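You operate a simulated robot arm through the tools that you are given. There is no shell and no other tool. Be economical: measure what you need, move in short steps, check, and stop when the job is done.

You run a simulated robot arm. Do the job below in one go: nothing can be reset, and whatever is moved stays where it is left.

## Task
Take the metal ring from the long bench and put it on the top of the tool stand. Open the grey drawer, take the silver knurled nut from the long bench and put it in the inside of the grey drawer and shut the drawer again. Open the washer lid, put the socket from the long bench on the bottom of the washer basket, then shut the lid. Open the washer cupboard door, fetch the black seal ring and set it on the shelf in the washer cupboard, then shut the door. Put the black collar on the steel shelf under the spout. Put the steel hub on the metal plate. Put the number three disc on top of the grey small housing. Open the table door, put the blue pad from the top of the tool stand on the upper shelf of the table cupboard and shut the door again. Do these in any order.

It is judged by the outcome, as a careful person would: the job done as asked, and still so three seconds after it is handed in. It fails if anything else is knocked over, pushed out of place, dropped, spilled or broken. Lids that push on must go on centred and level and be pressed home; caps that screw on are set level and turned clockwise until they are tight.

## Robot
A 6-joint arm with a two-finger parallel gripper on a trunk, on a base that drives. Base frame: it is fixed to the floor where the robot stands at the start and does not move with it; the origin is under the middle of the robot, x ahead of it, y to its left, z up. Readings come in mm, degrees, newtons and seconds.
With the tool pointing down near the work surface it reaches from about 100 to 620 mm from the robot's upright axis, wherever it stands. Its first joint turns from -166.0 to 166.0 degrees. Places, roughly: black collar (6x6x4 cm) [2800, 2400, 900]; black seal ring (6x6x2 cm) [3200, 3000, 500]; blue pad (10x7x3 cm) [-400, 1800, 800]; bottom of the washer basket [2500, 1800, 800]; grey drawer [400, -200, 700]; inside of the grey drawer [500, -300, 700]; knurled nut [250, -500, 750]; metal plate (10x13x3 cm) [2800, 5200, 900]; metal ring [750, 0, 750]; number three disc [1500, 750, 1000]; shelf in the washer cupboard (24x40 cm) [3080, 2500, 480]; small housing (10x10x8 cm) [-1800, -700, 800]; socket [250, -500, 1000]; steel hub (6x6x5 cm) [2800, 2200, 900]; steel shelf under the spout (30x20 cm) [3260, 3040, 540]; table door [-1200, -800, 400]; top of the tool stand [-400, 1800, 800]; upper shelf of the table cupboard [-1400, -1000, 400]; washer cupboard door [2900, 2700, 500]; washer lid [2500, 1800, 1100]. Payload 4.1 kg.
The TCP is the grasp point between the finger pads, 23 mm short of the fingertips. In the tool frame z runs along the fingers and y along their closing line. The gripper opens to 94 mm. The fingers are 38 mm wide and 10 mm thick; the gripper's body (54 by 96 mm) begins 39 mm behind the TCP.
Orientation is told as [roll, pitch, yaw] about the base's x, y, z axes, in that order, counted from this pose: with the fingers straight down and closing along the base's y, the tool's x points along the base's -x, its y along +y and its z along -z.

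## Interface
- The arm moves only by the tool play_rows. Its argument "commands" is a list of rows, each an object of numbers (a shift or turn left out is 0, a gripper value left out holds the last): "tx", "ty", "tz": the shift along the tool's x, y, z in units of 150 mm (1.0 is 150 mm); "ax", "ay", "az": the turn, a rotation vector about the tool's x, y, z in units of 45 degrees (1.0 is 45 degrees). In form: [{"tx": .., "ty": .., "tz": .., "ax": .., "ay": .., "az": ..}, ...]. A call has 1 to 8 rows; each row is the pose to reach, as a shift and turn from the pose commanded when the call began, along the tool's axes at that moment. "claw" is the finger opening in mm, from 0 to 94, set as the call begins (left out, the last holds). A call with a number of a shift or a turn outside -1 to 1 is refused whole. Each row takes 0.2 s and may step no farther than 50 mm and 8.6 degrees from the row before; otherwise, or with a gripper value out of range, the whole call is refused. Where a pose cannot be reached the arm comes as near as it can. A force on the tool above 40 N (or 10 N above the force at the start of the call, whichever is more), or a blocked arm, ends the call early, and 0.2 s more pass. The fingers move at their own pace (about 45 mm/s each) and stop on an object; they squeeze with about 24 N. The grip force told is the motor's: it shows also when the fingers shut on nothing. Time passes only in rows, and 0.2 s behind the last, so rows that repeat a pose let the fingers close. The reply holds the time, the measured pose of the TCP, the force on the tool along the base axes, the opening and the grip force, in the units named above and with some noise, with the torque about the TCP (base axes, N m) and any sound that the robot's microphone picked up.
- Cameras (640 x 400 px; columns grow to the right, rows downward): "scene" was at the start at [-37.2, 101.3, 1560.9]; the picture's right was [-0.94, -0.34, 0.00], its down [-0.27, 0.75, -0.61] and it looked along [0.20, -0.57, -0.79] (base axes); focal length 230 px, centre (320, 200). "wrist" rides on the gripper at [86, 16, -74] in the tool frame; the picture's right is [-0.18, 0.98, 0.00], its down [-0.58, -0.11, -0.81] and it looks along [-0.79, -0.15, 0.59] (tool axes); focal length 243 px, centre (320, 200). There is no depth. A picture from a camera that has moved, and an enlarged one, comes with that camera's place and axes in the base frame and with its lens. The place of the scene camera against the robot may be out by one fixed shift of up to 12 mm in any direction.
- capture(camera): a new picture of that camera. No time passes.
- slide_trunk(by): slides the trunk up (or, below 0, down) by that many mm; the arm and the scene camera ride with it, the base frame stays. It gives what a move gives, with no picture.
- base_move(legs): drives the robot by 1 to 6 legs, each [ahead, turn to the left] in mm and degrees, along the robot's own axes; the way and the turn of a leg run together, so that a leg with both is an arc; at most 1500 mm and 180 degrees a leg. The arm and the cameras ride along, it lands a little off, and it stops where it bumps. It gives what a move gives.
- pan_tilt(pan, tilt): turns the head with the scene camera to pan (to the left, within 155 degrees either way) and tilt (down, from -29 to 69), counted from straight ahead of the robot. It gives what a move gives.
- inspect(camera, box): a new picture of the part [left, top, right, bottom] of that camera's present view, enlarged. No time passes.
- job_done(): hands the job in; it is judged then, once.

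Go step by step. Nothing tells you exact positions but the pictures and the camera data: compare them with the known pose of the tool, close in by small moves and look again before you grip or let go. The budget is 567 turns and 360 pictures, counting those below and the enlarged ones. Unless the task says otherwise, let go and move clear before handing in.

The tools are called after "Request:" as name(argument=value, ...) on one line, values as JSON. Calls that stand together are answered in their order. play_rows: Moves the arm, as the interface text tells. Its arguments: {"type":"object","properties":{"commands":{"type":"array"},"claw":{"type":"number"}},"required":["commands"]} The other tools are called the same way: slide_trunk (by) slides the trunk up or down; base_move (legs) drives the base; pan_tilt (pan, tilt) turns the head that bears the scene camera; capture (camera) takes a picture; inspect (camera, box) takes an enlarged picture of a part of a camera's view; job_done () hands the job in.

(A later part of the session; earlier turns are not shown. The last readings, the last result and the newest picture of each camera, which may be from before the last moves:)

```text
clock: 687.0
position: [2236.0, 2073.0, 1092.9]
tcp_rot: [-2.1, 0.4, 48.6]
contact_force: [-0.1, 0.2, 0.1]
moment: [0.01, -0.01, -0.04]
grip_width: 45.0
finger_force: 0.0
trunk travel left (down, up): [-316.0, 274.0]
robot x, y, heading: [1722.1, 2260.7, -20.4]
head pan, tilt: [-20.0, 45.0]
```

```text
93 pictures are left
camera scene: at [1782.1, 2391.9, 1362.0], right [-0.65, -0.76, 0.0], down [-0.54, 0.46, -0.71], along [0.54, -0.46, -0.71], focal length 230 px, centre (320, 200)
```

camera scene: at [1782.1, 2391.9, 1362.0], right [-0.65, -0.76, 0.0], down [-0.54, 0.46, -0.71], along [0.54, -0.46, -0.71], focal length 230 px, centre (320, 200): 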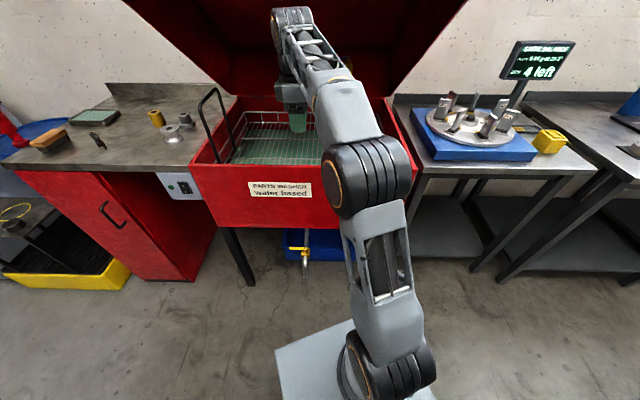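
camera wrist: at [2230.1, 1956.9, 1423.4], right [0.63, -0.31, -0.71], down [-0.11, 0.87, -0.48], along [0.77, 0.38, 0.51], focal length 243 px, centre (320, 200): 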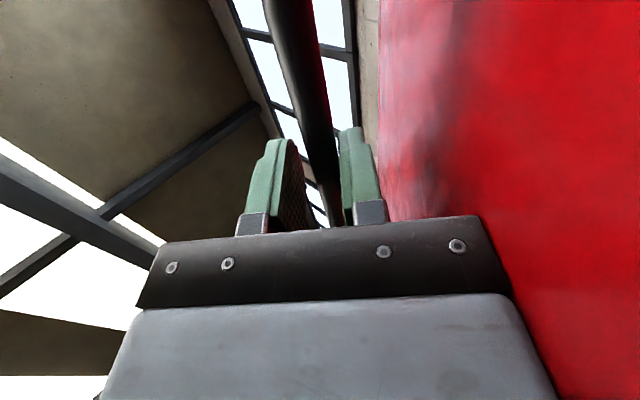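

Request:
play_rows(commands=[{"ty": 0.3, "ax": -0.047}, {"ty": 0.6, "ax": -0.047}, {"ty": 0.9, "ax": -0.047}])

Request:
base_move(legs=[[0, 69], [800, 0], [0, -90], [160, 0]])

Request:
capture(camera="wrist")

Request:
pan_tilt(pan=0, tilt=45)

Request:
capture(camera="scene")

```text
clock: 687.8
position: [2133.7, 2162.4, 1087.3]
tcp_rot: [-0.1, 0.3, 48.7]
contact_force: [0.8, 0.2, -0.6]
moment: [-0.02, 0.02, 0.0]
grip_width: 45.2
finger_force: 0.1
trunk travel left (down, up): [-316.0, 274.0]
robot x, y, heading: [1721.8, 2262.3, -20.0]
head pan, tilt: [-20.0, 45.0]
```

```text
clock: 700.0
position: [2725.5, 2495.5, 1087.9]
tcp_rot: [0.0, 0.2, 25.5]
contact_force: [0.3, -0.8, 0.9]
moment: [0.03, -0.01, 0.02]
grip_width: 44.8
finger_force: 0.1
trunk travel left (down, up): [-316.0, 274.0]
robot x, y, heading: [2383.9, 2751.7, -43.3]
head pan, tilt: [-20.0, 45.0]
```

```text
92 pictures are left
camera wrist: at [2640.0, 2474.4, 1163.6], right [-0.26, 0.97, 0.0], down [0.58, 0.15, 0.8], along [0.78, 0.21, -0.6], focal length 243 px, centre (320, 200)
```

wrist: 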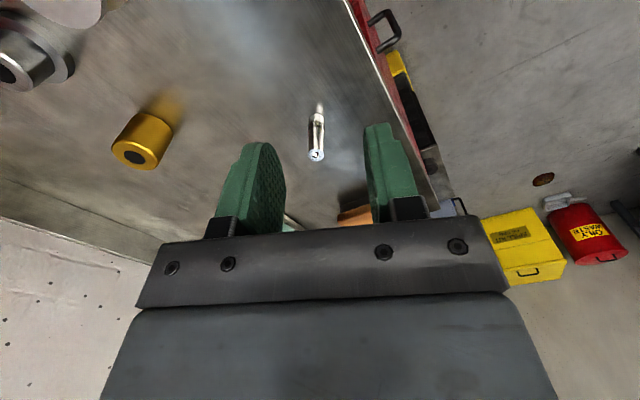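

```text
clock: 700.9
position: [2724.8, 2496.1, 1087.9]
tcp_rot: [0.0, 0.3, 25.5]
contact_force: [0.1, 0.1, -0.2]
moment: [0.02, -0.04, -0.02]
grip_width: 45.2
finger_force: 0.1
trunk travel left (down, up): [-316.0, 274.0]
robot x, y, heading: [2379.2, 2750.6, -43.2]
head pan, tilt: [0.0, 45.0]
```

```text
91 pictures are left
camera scene: at [2511.2, 2862.4, 1362.0], right [-0.69, -0.73, 0.0], down [-0.51, 0.49, -0.71], along [0.51, -0.49, -0.71], focal length 230 px, centre (320, 200)
```

scene: 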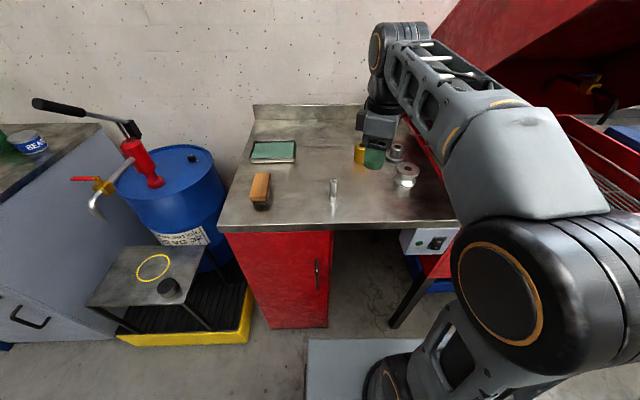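

Request:
play_rows(commands=[{"tx": -0.3, "ty": -0.06}, {"tx": -0.6, "ty": -0.12}, {"tx": -0.666, "ty": -0.137, "tz": 0.25}, {"tx": -0.666, "ty": -0.137, "tz": 0.5}])

Request:
capture(camera="wrist")

```text
clock: 701.9
position: [2825.1, 2521.9, 1012.7]
tcp_rot: [0.0, 0.3, 25.5]
contact_force: [0.7, 0.4, 0.0]
moment: [-0.02, 0.03, -0.01]
grip_width: 45.1
finger_force: 0.1
trunk travel left (down, up): [-316.0, 274.0]
robot x, y, heading: [2386.0, 2751.0, -43.4]
head pan, tilt: [0.0, 45.0]
```

```text
90 pictures are left
camera wrist: at [2739.6, 2500.7, 1087.6], right [-0.26, 0.97, 0.0], down [0.58, 0.15, 0.8], along [0.78, 0.21, -0.6], focal length 243 px, centre (320, 200)
```

wrist: 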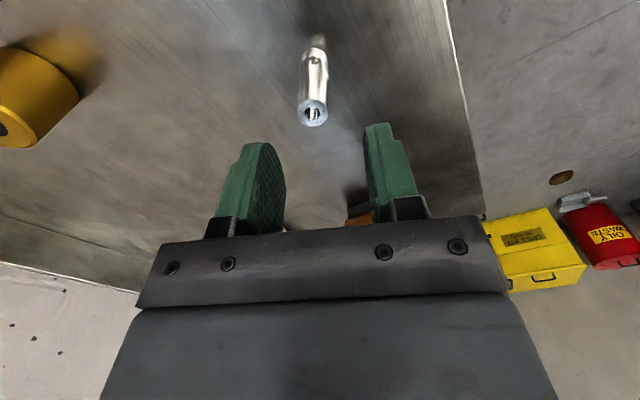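

Request:
play_rows(commands=[{"tx": 0.04, "ty": -0.02, "tz": 0.2}, {"tx": 0.04, "ty": -0.02, "tz": 0.41}])

Request:
capture(camera="wrist")

Request:
play_rows(commands=[{}, {}, {}], claw=5)

```text
clock: 702.5
position: [2821.9, 2517.1, 951.2]
tcp_rot: [0.1, 0.2, 25.4]
contact_force: [0.0, 0.9, -0.1]
moment: [0.05, -0.02, 0.01]
grip_width: 45.0
finger_force: 0.1
trunk travel left (down, up): [-316.0, 274.0]
robot x, y, heading: [2384.3, 2751.1, -43.5]
head pan, tilt: [0.0, 45.0]
```

```text
89 pictures are left
camera wrist: at [2736.6, 2494.6, 1026.2], right [-0.26, 0.97, 0.0], down [0.58, 0.15, 0.8], along [0.78, 0.21, -0.6], focal length 243 px, centre (320, 200)
```

wrist: 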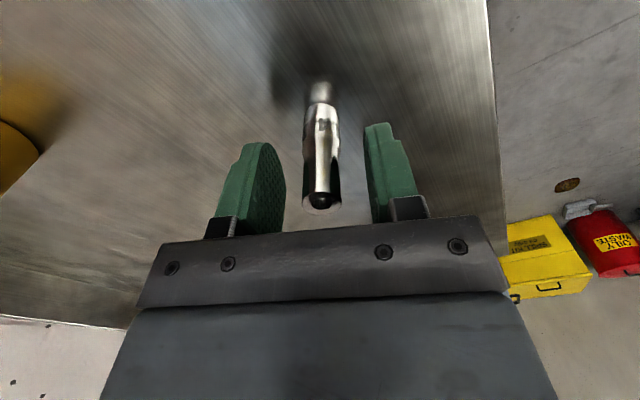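

```text
clock: 703.3
position: [2822.5, 2518.2, 952.4]
tcp_rot: [0.0, 0.4, 25.6]
contact_force: [-0.3, -0.5, 0.3]
moment: [-0.01, 0.0, 0.01]
grip_width: 20.3
finger_force: 24.0
trunk travel left (down, up): [-316.0, 274.0]
robot x, y, heading: [2382.6, 2751.9, -43.4]
head pan, tilt: [0.0, 45.0]
```

Request:
play_rows(commands=[{"tz": -0.3}, {"tz": -0.6}, {"tz": -0.9}, {"tz": -1.0}])

Request:
base_move(legs=[[-175, 0], [0, -87.5], [600, 0], [0, 90]])

Request:
capture(camera="scene")

Request:
capture(camera="wrist")

```text
clock: 704.3
position: [2821.9, 2518.0, 1102.5]
tcp_rot: [0.1, 0.3, 25.5]
contact_force: [0.0, 0.3, -0.4]
moment: [0.01, 0.01, 0.01]
grip_width: 19.8
finger_force: 24.2
trunk travel left (down, up): [-316.0, 274.0]
robot x, y, heading: [2383.9, 2751.1, -43.5]
head pan, tilt: [0.0, 45.0]
```

```text
clock: 716.3
position: [2292.4, 2195.7, 1101.6]
tcp_rot: [-0.1, 0.2, 26.0]
contact_force: [-0.3, 1.0, -1.0]
moment: [0.03, -0.01, 0.03]
grip_width: 20.1
finger_force: 23.8
trunk travel left (down, up): [-316.0, 274.0]
robot x, y, heading: [1855.2, 2423.7, -42.8]
head pan, tilt: [0.0, 45.0]
```

```text
88 pictures are left
camera scene: at [1979.7, 2537.4, 1362.0], right [-0.68, -0.73, 0.0], down [-0.52, 0.48, -0.71], along [0.52, -0.48, -0.71], focal length 230 px, centre (320, 200)
```

scene: 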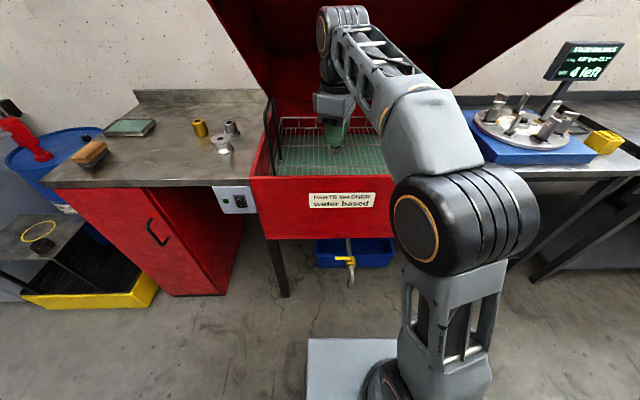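

```text
87 pictures are left
camera wrist: at [2207.9, 2172.5, 1176.6], right [-0.27, 0.96, 0.0], down [0.57, 0.16, 0.8], along [0.77, 0.21, -0.6], focal length 243 px, centre (320, 200)
```

wrist: 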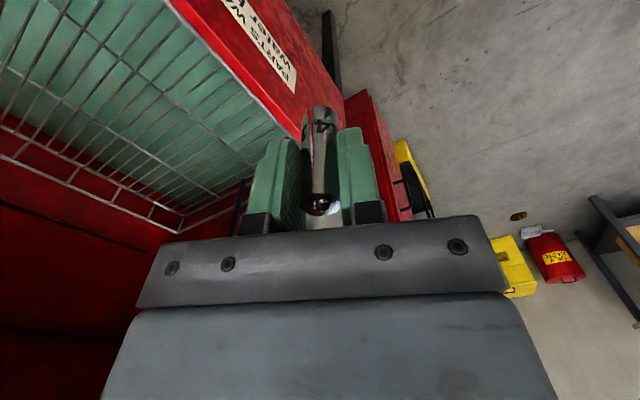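

Request:
slide_trunk(by=-90)

Request:
base_move(legs=[[190, 0]])

Request:
capture(camera="scene")

Request:
capture(camera="wrist")

```text
clock: 717.6
position: [2294.4, 2195.5, 1011.6]
tcp_rot: [0.0, 0.3, 26.0]
contact_force: [-0.3, -0.3, -0.2]
moment: [0.04, -0.02, 0.0]
grip_width: 20.1
finger_force: 24.1
trunk travel left (down, up): [-226.0, 364.0]
robot x, y, heading: [1856.0, 2423.5, -42.7]
head pan, tilt: [0.0, 45.0]
```

```text
clock: 719.1
position: [2435.2, 2066.6, 1011.1]
tcp_rot: [0.0, 0.3, 26.1]
contact_force: [0.3, -0.6, -0.3]
moment: [-0.03, -0.01, -0.02]
grip_width: 20.0
finger_force: 24.1
trunk travel left (down, up): [-226.0, 364.0]
robot x, y, heading: [1995.7, 2295.2, -42.6]
head pan, tilt: [0.0, 45.0]
```

```text
86 pictures are left
camera scene: at [2120.5, 2407.5, 1272.0], right [-0.68, -0.74, 0.0], down [-0.52, 0.48, -0.71], along [0.52, -0.48, -0.71], focal length 230 px, centre (320, 200)
```

scene: 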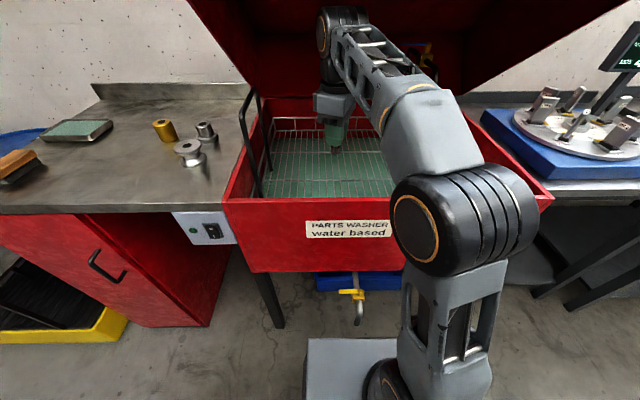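

```text
85 pictures are left
camera wrist: at [2349.6, 2043.2, 1086.6], right [-0.27, 0.96, 0.0], down [0.57, 0.16, 0.8], along [0.77, 0.22, -0.6], focal length 243 px, centre (320, 200)
```

wrist: 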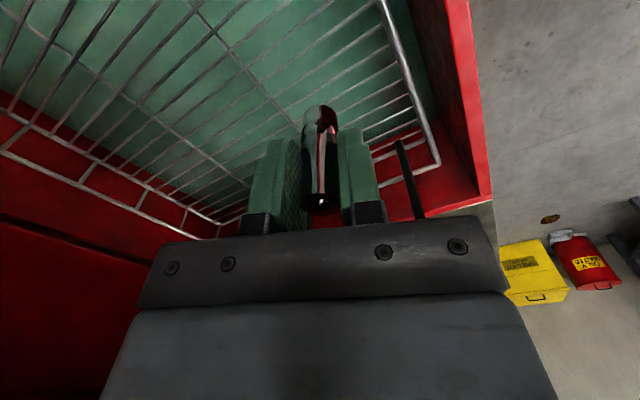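

Request:
slide_trunk(by=90)

Request:
play_rows(commands=[{"tz": 0.3}, {"tz": 0.6}, {"tz": 0.9}, {"tz": 1.0}])

Request:
capture(camera="scene")

Request:
capture(camera="wrist")

```text
clock: 720.4
position: [2434.8, 2066.2, 1103.1]
tcp_rot: [0.0, 0.3, 26.2]
contact_force: [0.6, -0.1, 0.0]
moment: [-0.01, 0.0, 0.0]
grip_width: 19.9
finger_force: 23.8
trunk travel left (down, up): [-316.0, 274.0]
robot x, y, heading: [1996.8, 2290.1, -42.7]
head pan, tilt: [0.0, 45.0]
```

```text
clock: 721.4
position: [2432.4, 2066.8, 950.0]
tcp_rot: [0.2, 0.4, 26.3]
contact_force: [-0.4, -0.9, -0.9]
moment: [-0.01, 0.01, 0.01]
grip_width: 20.4
finger_force: 24.2
trunk travel left (down, up): [-316.0, 274.0]
robot x, y, heading: [1995.8, 2296.9, -42.8]
head pan, tilt: [0.0, 45.0]
```

```text
84 pictures are left
camera scene: at [2120.7, 2407.4, 1362.0], right [-0.68, -0.74, 0.0], down [-0.52, 0.48, -0.71], along [0.52, -0.48, -0.71], focal length 230 px, centre (320, 200)
```

scene: 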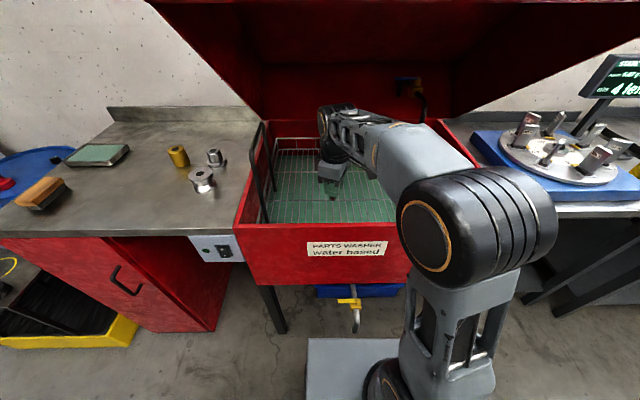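

```text
83 pictures are left
camera wrist: at [2348.3, 2043.9, 1025.5], right [-0.27, 0.96, 0.0], down [0.57, 0.16, 0.8], along [0.77, 0.22, -0.6], focal length 243 px, centre (320, 200)
```

wrist: 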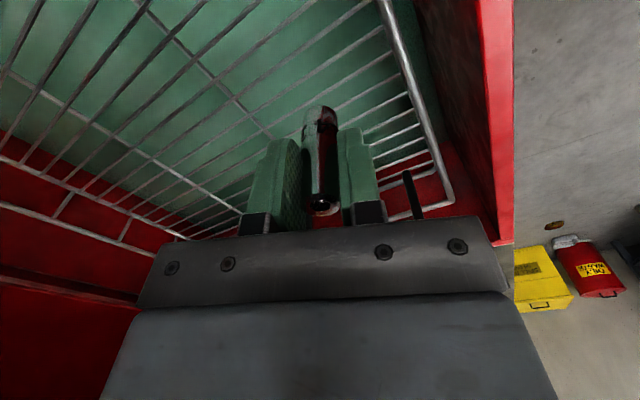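

Request:
play_rows(commands=[{"tz": 0.2}, {"tz": 0.4}, {"tz": 0.5}])

Request:
capture(camera="wrist")

```text
clock: 722.2
position: [2433.2, 2064.5, 876.0]
tcp_rot: [0.0, 0.5, 26.3]
contact_force: [0.0, 0.3, -0.5]
moment: [-0.03, -0.01, 0.01]
grip_width: 20.0
finger_force: 23.9
trunk travel left (down, up): [-316.0, 274.0]
robot x, y, heading: [1993.0, 2296.3, -42.8]
head pan, tilt: [0.0, 45.0]
```

```text
82 pictures are left
camera wrist: at [2348.7, 2042.0, 950.7], right [-0.27, 0.96, 0.0], down [0.57, 0.16, 0.8], along [0.77, 0.21, -0.6], focal length 243 px, centre (320, 200)
```

wrist: 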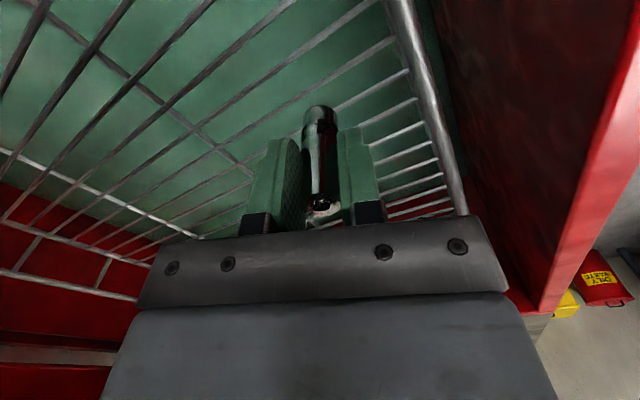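

Request:
play_rows(commands=[{"tz": 0.02}, {"tz": 0.04}, {"tz": 0.06}, {"tz": 0.08}, {"tz": 0.1}, {"tz": 0.12}])

Request:
capture(camera="wrist")

```text
clock: 723.6
position: [2432.1, 2065.8, 858.9]
tcp_rot: [-0.1, 0.3, 26.2]
contact_force: [0.0, 0.6, -0.6]
moment: [-0.01, -0.01, -0.02]
grip_width: 20.2
finger_force: 24.4
trunk travel left (down, up): [-316.0, 274.0]
robot x, y, heading: [1994.0, 2292.1, -42.8]
head pan, tilt: [0.0, 45.0]
```

```text
81 pictures are left
camera wrist: at [2347.7, 2042.6, 933.8], right [-0.27, 0.96, 0.0], down [0.57, 0.16, 0.8], along [0.77, 0.22, -0.6], focal length 243 px, centre (320, 200)
```

wrist: 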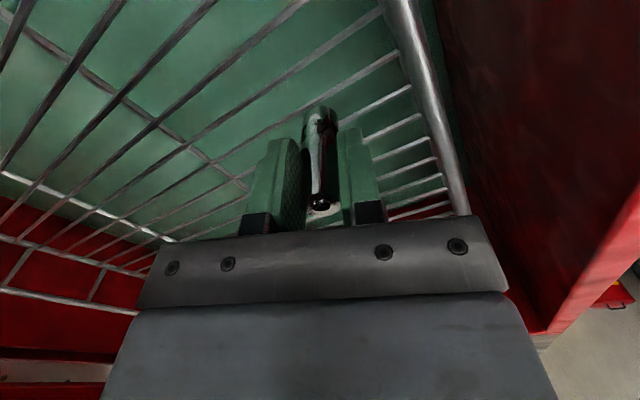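

Request:
play_rows(commands=[{"tz": 0.02}, {"tz": 0.04}, {"tz": 0.06}, {"tz": 0.08}, {"tz": 0.1}, {"tz": 0.12}, {"tz": 0.14}])

```text
clock: 725.2
position: [2433.1, 2066.1, 838.1]
tcp_rot: [0.0, 0.2, 26.2]
contact_force: [-0.2, -0.1, 16.1]
moment: [0.01, 0.02, 0.0]
grip_width: 20.2
finger_force: 24.1
trunk travel left (down, up): [-316.0, 274.0]
robot x, y, heading: [1995.9, 2295.6, -42.8]
head pan, tilt: [0.0, 45.0]
```

Contact with the basket floor. Release gently and lift.

Request:
play_rows(commands=[{"tz": -0.008}, {"tz": -0.01}])

Request:
play_rows(commands=[{}, {}], claw=32)

Request:
play_rows(commands=[{"tz": -0.2}, {"tz": -0.5}, {"tz": -0.8}, {"tz": -1.0}])

Request:
capture(camera="wrist")

```text
clock: 725.8
position: [2433.2, 2066.8, 838.8]
tcp_rot: [0.1, 0.3, 26.1]
contact_force: [-0.2, -1.6, 2.6]
moment: [-0.04, -0.06, 0.01]
grip_width: 20.2
finger_force: 24.1
trunk travel left (down, up): [-316.0, 274.0]
robot x, y, heading: [1993.7, 2291.8, -42.5]
head pan, tilt: [0.0, 45.0]
```

```text
clock: 726.4
position: [2433.1, 2065.8, 838.8]
tcp_rot: [0.1, 0.4, 26.3]
contact_force: [0.1, 0.2, 0.4]
moment: [-0.02, 0.0, 0.01]
grip_width: 32.1
finger_force: 0.1
trunk travel left (down, up): [-316.0, 274.0]
robot x, y, heading: [1997.9, 2290.9, -42.6]
head pan, tilt: [0.0, 45.0]
```

```text
clock: 727.4
position: [2433.5, 2065.6, 990.7]
tcp_rot: [0.1, 0.4, 26.2]
contact_force: [0.0, -1.2, -0.2]
moment: [0.0, 0.03, -0.04]
grip_width: 32.0
finger_force: 0.0
trunk travel left (down, up): [-316.0, 274.0]
robot x, y, heading: [1996.0, 2290.6, -42.5]
head pan, tilt: [0.0, 45.0]
```

```text
80 pictures are left
camera wrist: at [2347.9, 2043.2, 1066.2], right [-0.27, 0.96, 0.0], down [0.57, 0.16, 0.8], along [0.77, 0.22, -0.6], focal length 243 px, centre (320, 200)
```

wrist: 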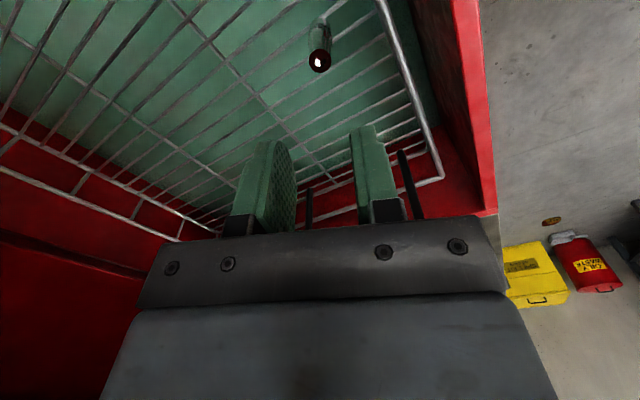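

The socket stands in the basket. Now back out and go to the earlier pose to re-grip the lid handle and close it.

Request:
base_move(legs=[[-200, 0], [0, -88.7], [208, 0], [0, 111.3]])

Request:
slide_trunk(by=100)

Request:
capture(camera="scene")

```text
clock: 738.7
position: [2199.7, 2231.8, 991.0]
tcp_rot: [0.0, 0.3, 49.5]
contact_force: [0.3, -0.2, 0.6]
moment: [0.04, 0.02, -0.03]
grip_width: 32.0
finger_force: 0.1
trunk travel left (down, up): [-316.0, 274.0]
robot x, y, heading: [1703.8, 2271.1, -19.5]
head pan, tilt: [0.0, 45.0]
```

```text
clock: 740.0
position: [2198.4, 2232.7, 1090.9]
tcp_rot: [0.0, 0.3, 49.4]
contact_force: [0.2, 0.4, -0.8]
moment: [0.01, 0.02, -0.03]
grip_width: 31.8
finger_force: 0.1
trunk travel left (down, up): [-416.0, 174.0]
robot x, y, heading: [1706.6, 2274.8, -19.8]
head pan, tilt: [0.0, 45.0]
```

```text
79 pictures are left
camera scene: at [1778.9, 2424.1, 1461.9], right [-0.33, -0.94, 0.0], down [-0.67, 0.24, -0.71], along [0.67, -0.24, -0.71], focal length 230 px, centre (320, 200)
```

scene: 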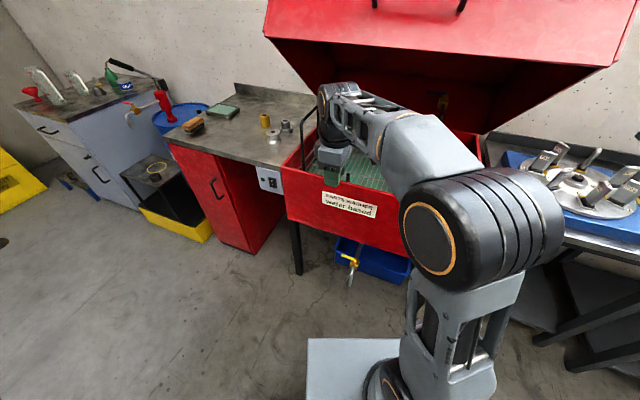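

Request:
play_rows(commands=[{"tx": 0.2, "ax": 0.17}, {"tx": 0.4, "ax": 0.34}, {"tx": 0.6, "ax": 0.51}, {"tx": 0.6, "ax": 0.68}, {"tx": 0.6, "ax": 0.85}, {"tx": 0.6, "ax": 1.0}], claw=50)

Request:
play_rows(commands=[{"ax": 0.18}, {"ax": 0.36}, {"ax": 0.54}, {"ax": 0.72}, {"ax": 0.9}, {"ax": 1.0}])

Request:
play_rows(commands=[{"ax": 0.18}, {"ax": 0.36}, {"ax": 0.54}, {"ax": 0.72}, {"ax": 0.9}, {"ax": 1.0}])

Request:
slide_trunk(by=170)

Request:
capture(camera="wrist")

Request:
pan_tilt(pan=-20, tilt=25)

Request:
capture(camera="scene")

```text
clock: 741.4
position: [2140.9, 2163.8, 1091.4]
tcp_rot: [-45.1, 0.4, 49.5]
contact_force: [0.0, -0.4, -0.2]
moment: [0.02, 0.01, -0.01]
grip_width: 49.9
finger_force: 0.1
trunk travel left (down, up): [-416.0, 174.0]
robot x, y, heading: [1707.1, 2266.0, -19.4]
head pan, tilt: [0.0, 45.0]
```

```text
clock: 742.8
position: [2140.2, 2164.3, 1091.1]
tcp_rot: [-90.1, 0.3, 49.4]
contact_force: [-1.4, 0.4, 0.5]
moment: [-0.02, 0.01, 0.0]
grip_width: 50.0
finger_force: 0.0
trunk travel left (down, up): [-416.0, 174.0]
robot x, y, heading: [1705.0, 2269.5, -19.3]
head pan, tilt: [0.0, 45.0]
```

```text
clock: 744.2
position: [2146.0, 2160.7, 1106.1]
tcp_rot: [-134.8, 0.4, 49.3]
contact_force: [0.2, -0.1, -0.5]
moment: [0.0, -0.01, 0.02]
grip_width: 49.7
finger_force: 0.0
out of reach, approached as far as the arm can: row 6
trunk travel left (down, up): [-416.0, 174.0]
robot x, y, heading: [1706.9, 2268.9, -19.4]
head pan, tilt: [0.0, 45.0]
```

```text
clock: 746.1
position: [2145.7, 2161.9, 1275.4]
tcp_rot: [-134.7, 0.3, 49.5]
contact_force: [0.1, 1.1, -0.8]
moment: [-0.05, -0.03, -0.01]
grip_width: 49.9
finger_force: 0.0
trunk travel left (down, up): [-586.0, 4.0]
robot x, y, heading: [1704.4, 2271.4, -19.4]
head pan, tilt: [0.0, 45.0]
```

```text
78 pictures are left
camera wrist: at [2057.2, 2122.4, 1211.9], right [0.64, -0.31, -0.7], down [-0.12, 0.86, -0.49], along [0.76, 0.4, 0.52], focal length 243 px, centre (320, 200)
```

wrist: 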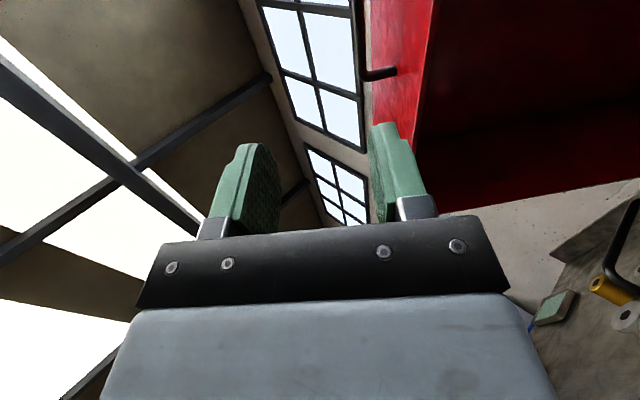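

```text
clock: 747.0
position: [2146.1, 2161.4, 1275.2]
tcp_rot: [-134.6, 0.4, 49.4]
contact_force: [0.0, -0.1, -0.4]
moment: [-0.04, 0.01, -0.03]
grip_width: 50.1
finger_force: 0.1
trunk travel left (down, up): [-586.0, 4.0]
robot x, y, heading: [1706.2, 2268.9, -19.3]
head pan, tilt: [-20.0, 25.0]
```

```text
77 pictures are left
camera scene: at [1773.3, 2392.7, 1662.5], right [-0.63, -0.77, 0.0], down [-0.33, 0.27, -0.91], along [0.7, -0.57, -0.42], focal length 230 px, centre (320, 200)
```

scene: 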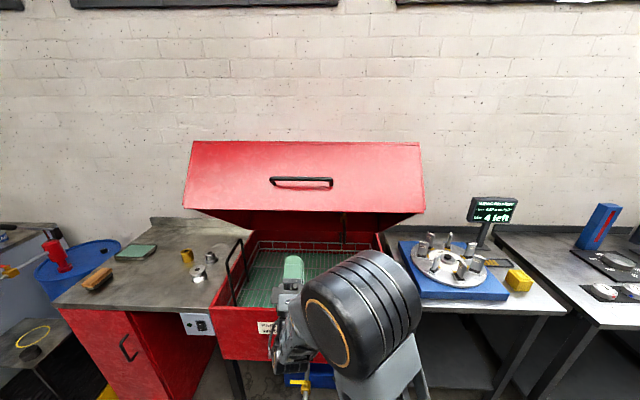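

Request:
play_rows(commands=[{"tz": 0.2, "ty": 0.12, "tx": 0.03}, {"tz": 0.45, "ty": 0.24, "tx": 0.06}, {"tz": 0.7, "ty": 0.344, "tx": 0.1}, {"tz": 0.95, "ty": 0.344, "tx": 0.1}])

Request:
capture(camera="wrist")

Request:
capture(camera="scene")

```text
clock: 748.0
position: [2242.2, 2060.6, 1335.9]
tcp_rot: [-134.7, 0.4, 49.3]
contact_force: [0.2, 0.0, 0.2]
moment: [0.03, 0.0, -0.03]
grip_width: 50.0
finger_force: 0.0
trunk travel left (down, up): [-586.0, 4.0]
robot x, y, heading: [1701.6, 2269.0, -19.4]
head pan, tilt: [-20.0, 25.0]
```

```text
76 pictures are left
camera wrist: at [2152.8, 2021.7, 1273.2], right [0.64, -0.31, -0.7], down [-0.12, 0.86, -0.49], along [0.76, 0.4, 0.52], focal length 243 px, centre (320, 200)
```

wrist: 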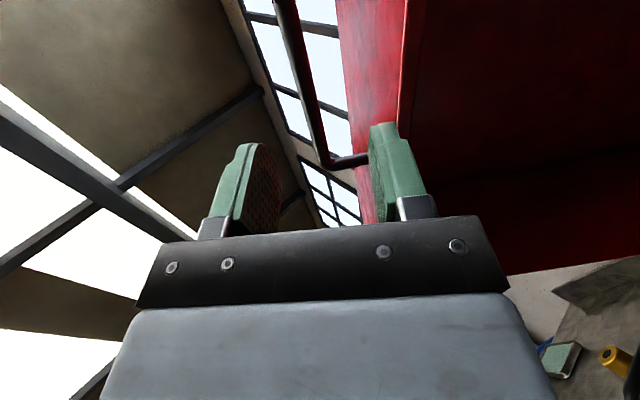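

```text
75 pictures are left
camera scene: at [1773.4, 2392.4, 1662.5], right [-0.64, -0.77, 0.0], down [-0.33, 0.27, -0.91], along [0.7, -0.58, -0.42], focal length 230 px, centre (320, 200)
```

scene: 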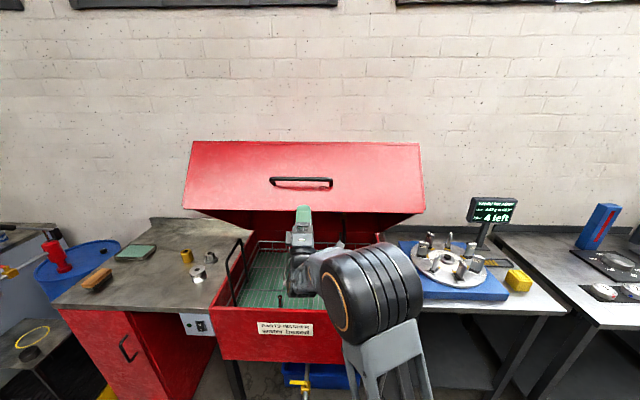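

Request:
play_rows(commands=[{"tz": 0.25, "ty": -0.02}, {"tz": 0.5, "ty": -0.037}])

Request:
capture(camera="wrist")

```text
clock: 748.5
position: [2279.7, 2027.0, 1397.4]
tcp_rot: [-134.6, 0.0, 49.0]
contact_force: [-2.0, 2.7, 2.0]
moment: [-0.03, 0.06, -0.05]
grip_width: 48.1
finger_force: 0.0
trunk travel left (down, up): [-586.0, 4.0]
robot x, y, heading: [1703.3, 2269.3, -19.5]
head pan, tilt: [-20.0, 25.0]
```

```text
74 pictures are left
camera wrist: at [2190.8, 1989.2, 1334.2], right [0.64, -0.31, -0.7], down [-0.11, 0.87, -0.49], along [0.76, 0.39, 0.52], focal length 243 px, centre (320, 200)
```

wrist: 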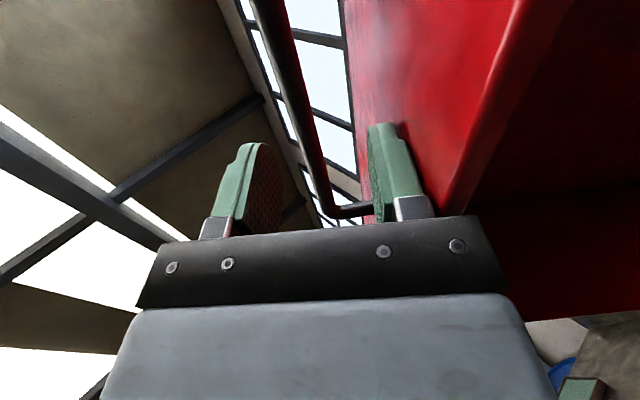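

Request:
play_rows(commands=[{}, {}, {}, {}], claw=0)

```text
clock: 749.5
position: [2279.8, 2027.3, 1396.2]
tcp_rot: [-134.4, -0.1, 49.0]
contact_force: [0.1, 0.0, -0.8]
moment: [0.01, 0.0, 0.03]
grip_width: 0.2
finger_force: 23.8
trunk travel left (down, up): [-586.0, 4.0]
robot x, y, heading: [1706.6, 2267.2, -19.2]
head pan, tilt: [-20.0, 25.0]
```

Request:
capture(camera="wrist")

Request:
inspect(camera="scene", box=[180, 120, 440, 320])

```text
73 pictures are left
camera wrist: at [2191.2, 1988.8, 1332.9], right [0.64, -0.31, -0.7], down [-0.11, 0.87, -0.49], along [0.76, 0.39, 0.52], focal length 243 px, centre (320, 200)
```

wrist: 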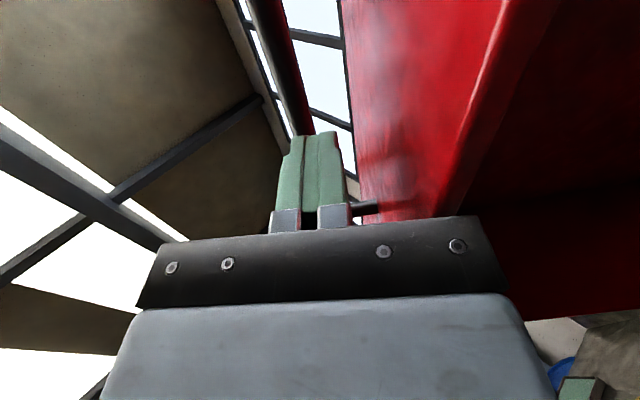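

```text
2.00 times, centred on (310, 220) of scene
camera zoom: at [1773.3, 2392.6, 1662.6], right [-0.64, -0.77, 0.0], down [-0.33, 0.27, -0.91], along [0.7, -0.58, -0.42], focal length 459 px, centre (340, 160)
```

zoom: 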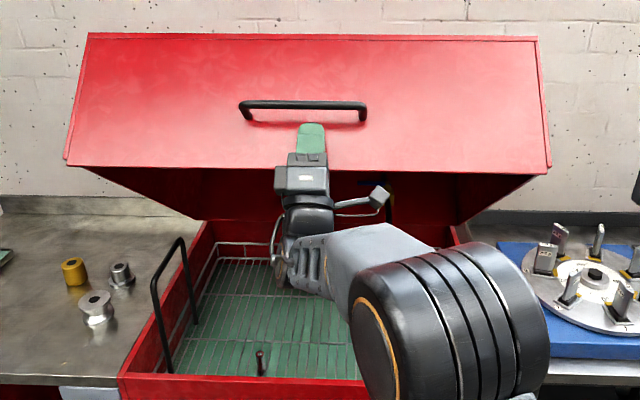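

Request:
play_rows(commands=[{"tz": -0.2}, {"tz": -0.4}, {"tz": -0.6}], claw=0)

Request:
play_rows(commands=[{"ax": -0.18}, {"ax": -0.36}, {"ax": -0.54}, {"ax": -0.72}, {"ax": -0.9}, {"ax": -0.99}])

Request:
play_rows(commands=[{"ty": -0.3}, {"ty": -0.6}, {"ty": -0.9}, {"ty": -0.95, "tz": 0.15}])

Request:
capture(camera="wrist")

Request:
inspect(camera="scene", box=[180, 120, 440, 320])

```text
clock: 750.4
position: [2230.5, 2068.7, 1330.5]
tcp_rot: [-134.7, 0.5, 49.4]
contact_force: [-0.2, -0.6, -0.2]
moment: [0.03, -0.03, -0.01]
grip_width: 0.0
finger_force: 24.1
trunk travel left (down, up): [-586.0, 4.0]
robot x, y, heading: [1702.7, 2269.5, -19.3]
head pan, tilt: [-20.0, 25.0]
```

```text
clock: 751.8
position: [2230.7, 2070.7, 1332.7]
tcp_rot: [-90.0, 0.4, 49.6]
contact_force: [-0.2, 0.0, -0.5]
moment: [0.0, -0.03, -0.02]
grip_width: 0.0
finger_force: 23.9
trunk travel left (down, up): [-586.0, 4.0]
robot x, y, heading: [1702.7, 2269.4, -19.4]
head pan, tilt: [-20.0, 25.0]
```

```text
clock: 752.8
position: [2247.5, 2056.5, 1474.7]
tcp_rot: [-90.0, 0.4, 49.4]
contact_force: [-0.1, -0.6, -0.2]
moment: [0.03, 0.01, 0.08]
grip_width: 0.1
finger_force: 23.8
trunk travel left (down, up): [-586.0, 4.0]
robot x, y, heading: [1705.9, 2270.0, -19.6]
head pan, tilt: [-20.0, 25.0]
```

```text
71 pictures are left
camera wrist: at [2134.3, 2039.5, 1459.0], right [0.12, 0.13, -0.98], down [-0.23, 0.97, 0.1], along [0.97, 0.22, 0.14], focal length 243 px, centre (320, 200)
```

wrist: 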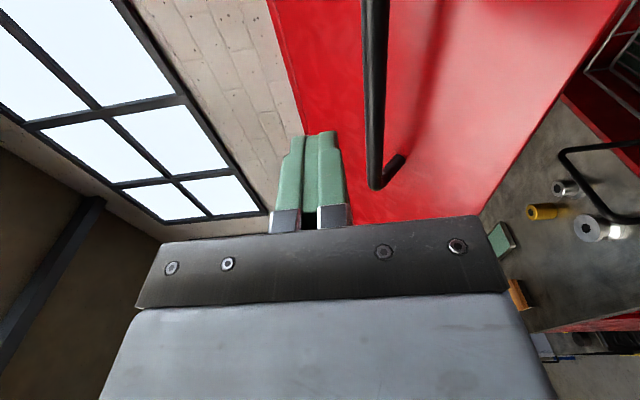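

```text
2.00 times, centred on (310, 220) of scene
camera zoom: at [1773.9, 2392.2, 1662.5], right [-0.64, -0.77, 0.0], down [-0.33, 0.27, -0.91], along [0.7, -0.58, -0.42], focal length 459 px, centre (340, 160)
```

zoom: 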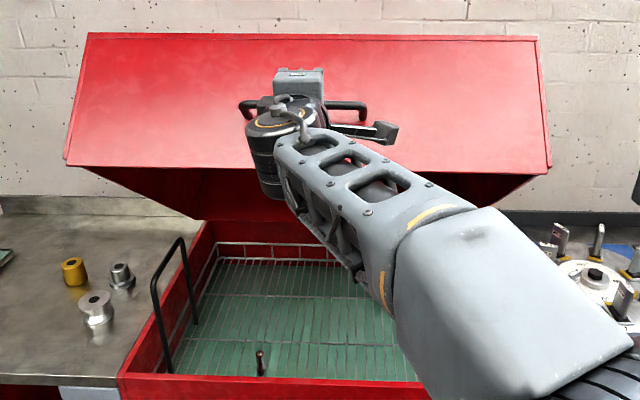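

Good: the bar is just below the fingers. Advance over it and press the lid down along its arc with the closed fingers.

Request:
play_rows(commands=[{"tz": 0.19}, {"tz": 0.373}])

Request:
play_rows(commands=[{"ty": 0.11, "tz": -0.01}, {"ty": 0.22, "tz": -0.06}, {"ty": 0.33, "tz": -0.12}, {"ty": 0.44, "tz": -0.17}, {"ty": 0.547, "tz": -0.213}, {"ty": 0.67, "tz": -0.265}, {"ty": 0.8, "tz": -0.32}, {"ty": 0.92, "tz": -0.367}])

Request:
capture(camera="wrist")

Request:
capture(camera="scene")

```text
clock: 753.4
position: [2292.4, 2020.2, 1473.0]
tcp_rot: [-90.0, 0.4, 49.4]
contact_force: [0.4, 0.5, -0.1]
moment: [-0.02, -0.04, 0.01]
grip_width: 0.0
finger_force: 24.4
trunk travel left (down, up): [-586.0, 4.0]
robot x, y, heading: [1707.8, 2266.2, -19.6]
head pan, tilt: [-20.0, 25.0]
```

```text
clock: 755.1
position: [2249.5, 2053.5, 1335.6]
tcp_rot: [-90.0, 0.5, 49.3]
contact_force: [0.8, 0.0, -0.1]
moment: [0.01, -0.01, 0.01]
grip_width: 0.0
finger_force: 24.5
trunk travel left (down, up): [-586.0, 4.0]
robot x, y, heading: [1705.1, 2271.9, -19.8]
head pan, tilt: [-20.0, 25.0]
```

```text
69 pictures are left
camera wrist: at [2134.7, 2036.1, 1320.3], right [0.12, 0.13, -0.98], down [-0.23, 0.97, 0.1], along [0.97, 0.22, 0.14], focal length 243 px, centre (320, 200)
```

wrist: 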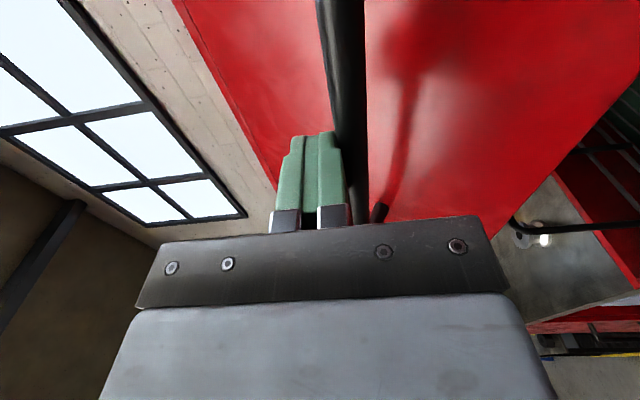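

```text
68 pictures are left
camera scene: at [1773.4, 2392.5, 1662.5], right [-0.64, -0.77, 0.0], down [-0.33, 0.27, -0.91], along [0.7, -0.58, -0.42], focal length 230 px, centre (320, 200)
```

scene: 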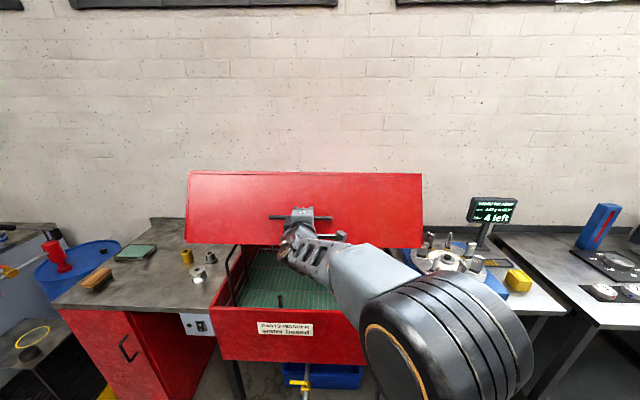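

Works well; continue pressing down.

Request:
play_rows(commands=[{"ty": 0.13, "tz": -0.04}, {"ty": 0.26, "tz": -0.08}, {"ty": 0.387, "tz": -0.12}, {"ty": 0.52, "tz": -0.155}, {"ty": 0.65, "tz": -0.185}, {"ty": 0.78, "tz": -0.21}, {"ty": 0.87, "tz": -0.22}, {"ty": 0.95, "tz": -0.228}])

Request:
play_rows(commands=[{"ty": 0.12, "tz": -0.01}, {"ty": 0.24, "tz": -0.02}, {"ty": 0.36, "tz": -0.025}, {"ty": 0.48, "tz": -0.025}, {"ty": 0.6, "tz": -0.02}, {"ty": 0.72, "tz": -0.015}, {"ty": 0.84, "tz": -0.01}, {"ty": 0.95, "tz": 0.0}])

Request:
capture(camera="wrist")

Request:
capture(camera="scene")

```text
clock: 757.0
position: [2222.4, 2074.9, 1193.4]
tcp_rot: [-90.1, 0.3, 49.4]
contact_force: [-0.5, 0.5, -0.5]
moment: [-0.04, 0.0, -0.03]
grip_width: 0.0
finger_force: 23.5
trunk travel left (down, up): [-586.0, 4.0]
robot x, y, heading: [1704.3, 2265.8, -19.3]
head pan, tilt: [-20.0, 25.0]
```

```text
clock: 758.8
position: [2220.6, 2074.6, 1050.5]
tcp_rot: [-90.1, 0.5, 49.4]
contact_force: [-0.4, -0.5, 1.2]
moment: [0.03, 0.02, 0.02]
grip_width: 0.0
finger_force: 23.8
trunk travel left (down, up): [-586.0, 4.0]
robot x, y, heading: [1708.1, 2268.1, -19.4]
head pan, tilt: [-20.0, 25.0]
```

```text
67 pictures are left
camera wrist: at [2108.6, 2057.2, 1035.0], right [0.12, 0.13, -0.98], down [-0.23, 0.97, 0.1], along [0.97, 0.22, 0.14], focal length 243 px, centre (320, 200)
```

wrist: 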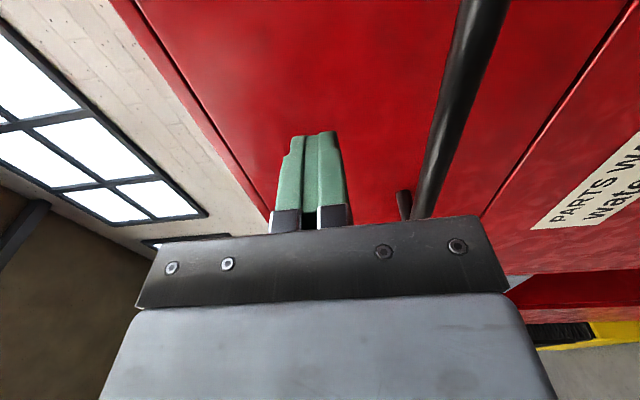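

```text
66 pictures are left
camera scene: at [1773.5, 2392.5, 1662.6], right [-0.64, -0.77, 0.0], down [-0.33, 0.27, -0.91], along [0.7, -0.58, -0.42], focal length 230 px, centre (320, 200)
```

scene: 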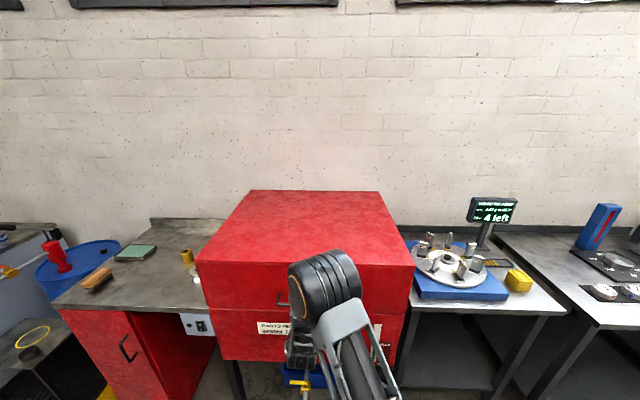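

The lid is down. Press once more on the bar to make sure it's home.

Request:
play_rows(commands=[{"ty": 0.1}, {"ty": 0.18}, {"ty": 0.24}, {"ty": 0.28}, {"ty": 0.32}])

Request:
play_rows(commands=[{"ty": -0.1}, {"ty": -0.2, "tz": -0.2}, {"ty": -0.2, "tz": -0.5}, {"ty": -0.2, "tz": -0.8}])

Request:
capture(camera="wrist")

```text
clock: 760.0
position: [2221.1, 2075.0, 1006.3]
tcp_rot: [-90.5, 0.2, 49.4]
contact_force: [-1.1, -1.1, 13.0]
moment: [-0.07, -0.34, 0.0]
grip_width: 0.1
finger_force: 24.0
trunk travel left (down, up): [-586.0, 4.0]
robot x, y, heading: [1707.2, 2268.6, -19.4]
head pan, tilt: [-20.0, 25.0]
```

```text
clock: 761.0
position: [2130.4, 2154.1, 1032.7]
tcp_rot: [-90.0, 0.3, 49.3]
contact_force: [0.3, 0.6, 0.1]
moment: [0.03, -0.01, 0.01]
grip_width: 0.0
finger_force: 23.8
trunk travel left (down, up): [-586.0, 4.0]
robot x, y, heading: [1703.8, 2269.8, -19.4]
head pan, tilt: [-20.0, 25.0]
```

```text
65 pictures are left
camera wrist: at [2016.9, 2136.2, 1016.4], right [0.12, 0.13, -0.98], down [-0.23, 0.97, 0.1], along [0.97, 0.22, 0.14], focal length 243 px, centre (320, 200)
```

wrist: 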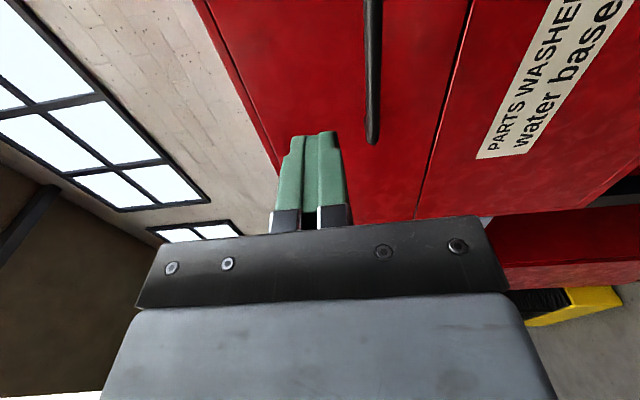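

Lid closed and home. Last item: the steel hub. Straighten the tool and drive to the sink table.

Request:
play_rows(commands=[{"ax": -0.18}, {"ax": -0.36}, {"ax": -0.54}, {"ax": -0.72}, {"ax": -0.9}, {"ax": -1.0}])

Request:
play_rows(commands=[{"ax": -0.18}, {"ax": -0.36}, {"ax": -0.54}, {"ax": -0.72}, {"ax": -0.9}, {"ax": -1.0}])

Request:
play_rows(commands=[{"az": 0.18, "ty": 0.1}, {"az": 0.36, "ty": 0.2}, {"az": 0.54, "ty": 0.3}, {"az": 0.72, "ty": 0.3}, {"az": 0.9, "ty": 0.3}, {"az": 1.0, "ty": 0.3}], claw=90)

Request:
play_rows(commands=[{"az": 0.18}, {"az": 0.36}, {"az": 0.53}])

Request:
base_move(legs=[[0, 68], [700, 0], [0, -90]])

Request:
pan_tilt(pan=0, tilt=45)

Request:
capture(camera="scene")

```text
clock: 762.4
position: [2128.8, 2152.7, 1033.4]
tcp_rot: [-44.9, 0.4, 49.6]
contact_force: [-0.1, -0.7, 0.4]
moment: [0.0, 0.0, 0.04]
grip_width: 0.2
finger_force: 24.6
out of reach, approached as far as the arm can: row 2, 3
trunk travel left (down, up): [-586.0, 4.0]
robot x, y, heading: [1704.2, 2267.5, -19.6]
head pan, tilt: [-20.0, 25.0]
```

```text
clock: 763.8
position: [2129.5, 2153.7, 1033.8]
tcp_rot: [0.0, 0.3, 49.4]
contact_force: [-0.2, 0.5, -0.1]
moment: [0.01, 0.02, 0.03]
grip_width: 0.0
finger_force: 24.4
trunk travel left (down, up): [-586.0, 4.0]
robot x, y, heading: [1704.4, 2265.8, -19.3]
head pan, tilt: [-20.0, 25.0]
```

```text
clock: 765.1
position: [2095.3, 2181.9, 1032.5]
tcp_rot: [-0.2, 0.2, 4.3]
contact_force: [-0.3, -0.3, -1.4]
moment: [-0.01, -0.01, -0.03]
grip_width: 90.1
finger_force: 0.1
trunk travel left (down, up): [-586.0, 4.0]
robot x, y, heading: [1703.0, 2269.4, -19.6]
head pan, tilt: [-20.0, 25.0]
```

```text
clock: 766.0
position: [2095.5, 2183.7, 1033.3]
tcp_rot: [-0.4, 0.1, -19.6]
contact_force: [-0.3, 0.1, -0.1]
moment: [0.02, 0.0, 0.01]
grip_width: 89.8
finger_force: 0.0
trunk travel left (down, up): [-586.0, 4.0]
robot x, y, heading: [1704.7, 2267.8, -19.2]
head pan, tilt: [-20.0, 25.0]
```

```text
clock: 776.5
position: [2498.3, 2565.2, 1033.9]
tcp_rot: [-0.4, 0.1, -41.1]
contact_force: [-0.5, 0.0, 1.3]
moment: [-0.02, 0.02, -0.02]
grip_width: 90.0
finger_force: 0.0
trunk travel left (down, up): [-586.0, 4.0]
robot x, y, heading: [2165.4, 2788.6, -41.1]
head pan, tilt: [-20.0, 25.0]
```

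```text
clock: 777.4
position: [2499.5, 2565.0, 1032.1]
tcp_rot: [-0.4, 0.1, -41.1]
contact_force: [0.0, -0.4, -0.7]
moment: [0.01, 0.0, -0.01]
grip_width: 90.1
finger_force: 0.2
trunk travel left (down, up): [-586.0, 4.0]
robot x, y, heading: [2166.1, 2787.0, -41.1]
head pan, tilt: [0.0, 45.0]
```

```text
64 pictures are left
camera scene: at [2290.9, 2905.5, 1632.0], right [-0.66, -0.75, 0.0], down [-0.53, 0.46, -0.71], along [0.53, -0.47, -0.71], focal length 230 px, centre (320, 200)
```

scene: 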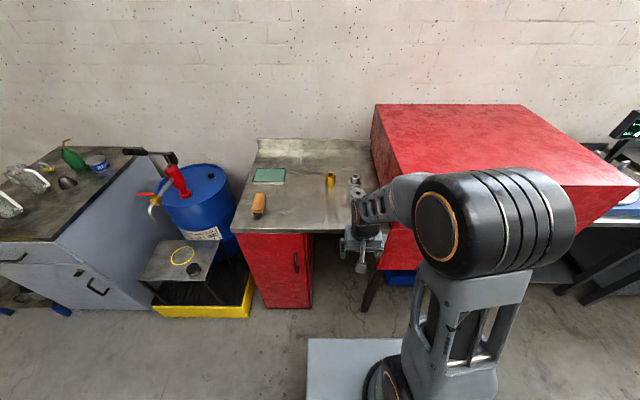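

Request:
base_move(legs=[[290, 0]])

Request:
capture(camera="wrist")

Request:
capture(camera="scene")

```text
clock: 779.3
position: [2715.4, 2372.9, 1033.2]
tcp_rot: [-0.4, 0.1, -41.5]
contact_force: [-0.1, 0.3, -0.2]
moment: [0.0, 0.01, -0.01]
grip_width: 90.0
finger_force: 0.1
trunk travel left (down, up): [-586.0, 4.0]
robot x, y, heading: [2383.1, 2600.7, -41.5]
head pan, tilt: [0.0, 45.0]
```

```text
63 pictures are left
camera wrist: at [2659.8, 2442.8, 1107.2], right [0.79, 0.62, -0.01], down [0.37, -0.46, 0.81], along [0.49, -0.64, -0.59], focal length 243 px, centre (320, 200)
```

wrist: 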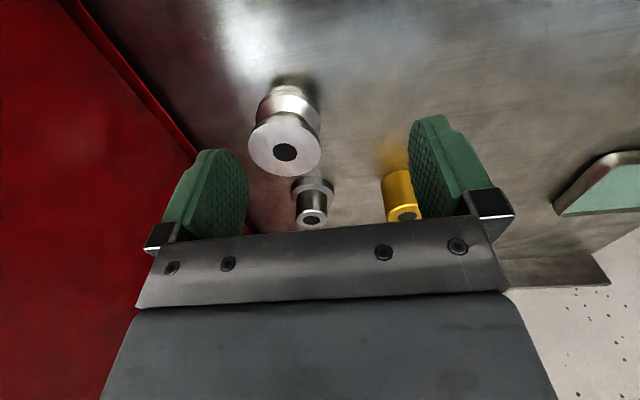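

```text
62 pictures are left
camera scene: at [2508.8, 2714.5, 1632.0], right [-0.66, -0.75, 0.0], down [-0.53, 0.47, -0.71], along [0.53, -0.47, -0.71], focal length 230 px, centre (320, 200)
```

scene: 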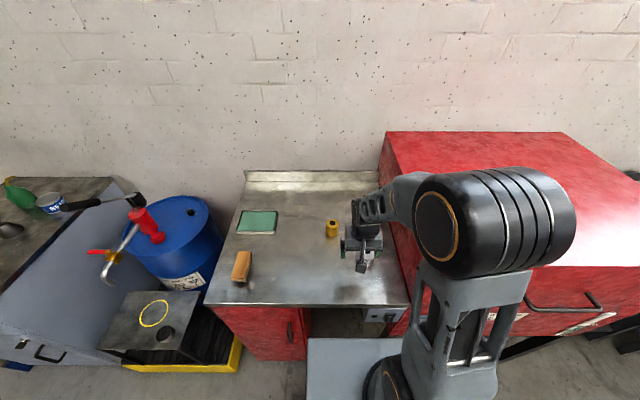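

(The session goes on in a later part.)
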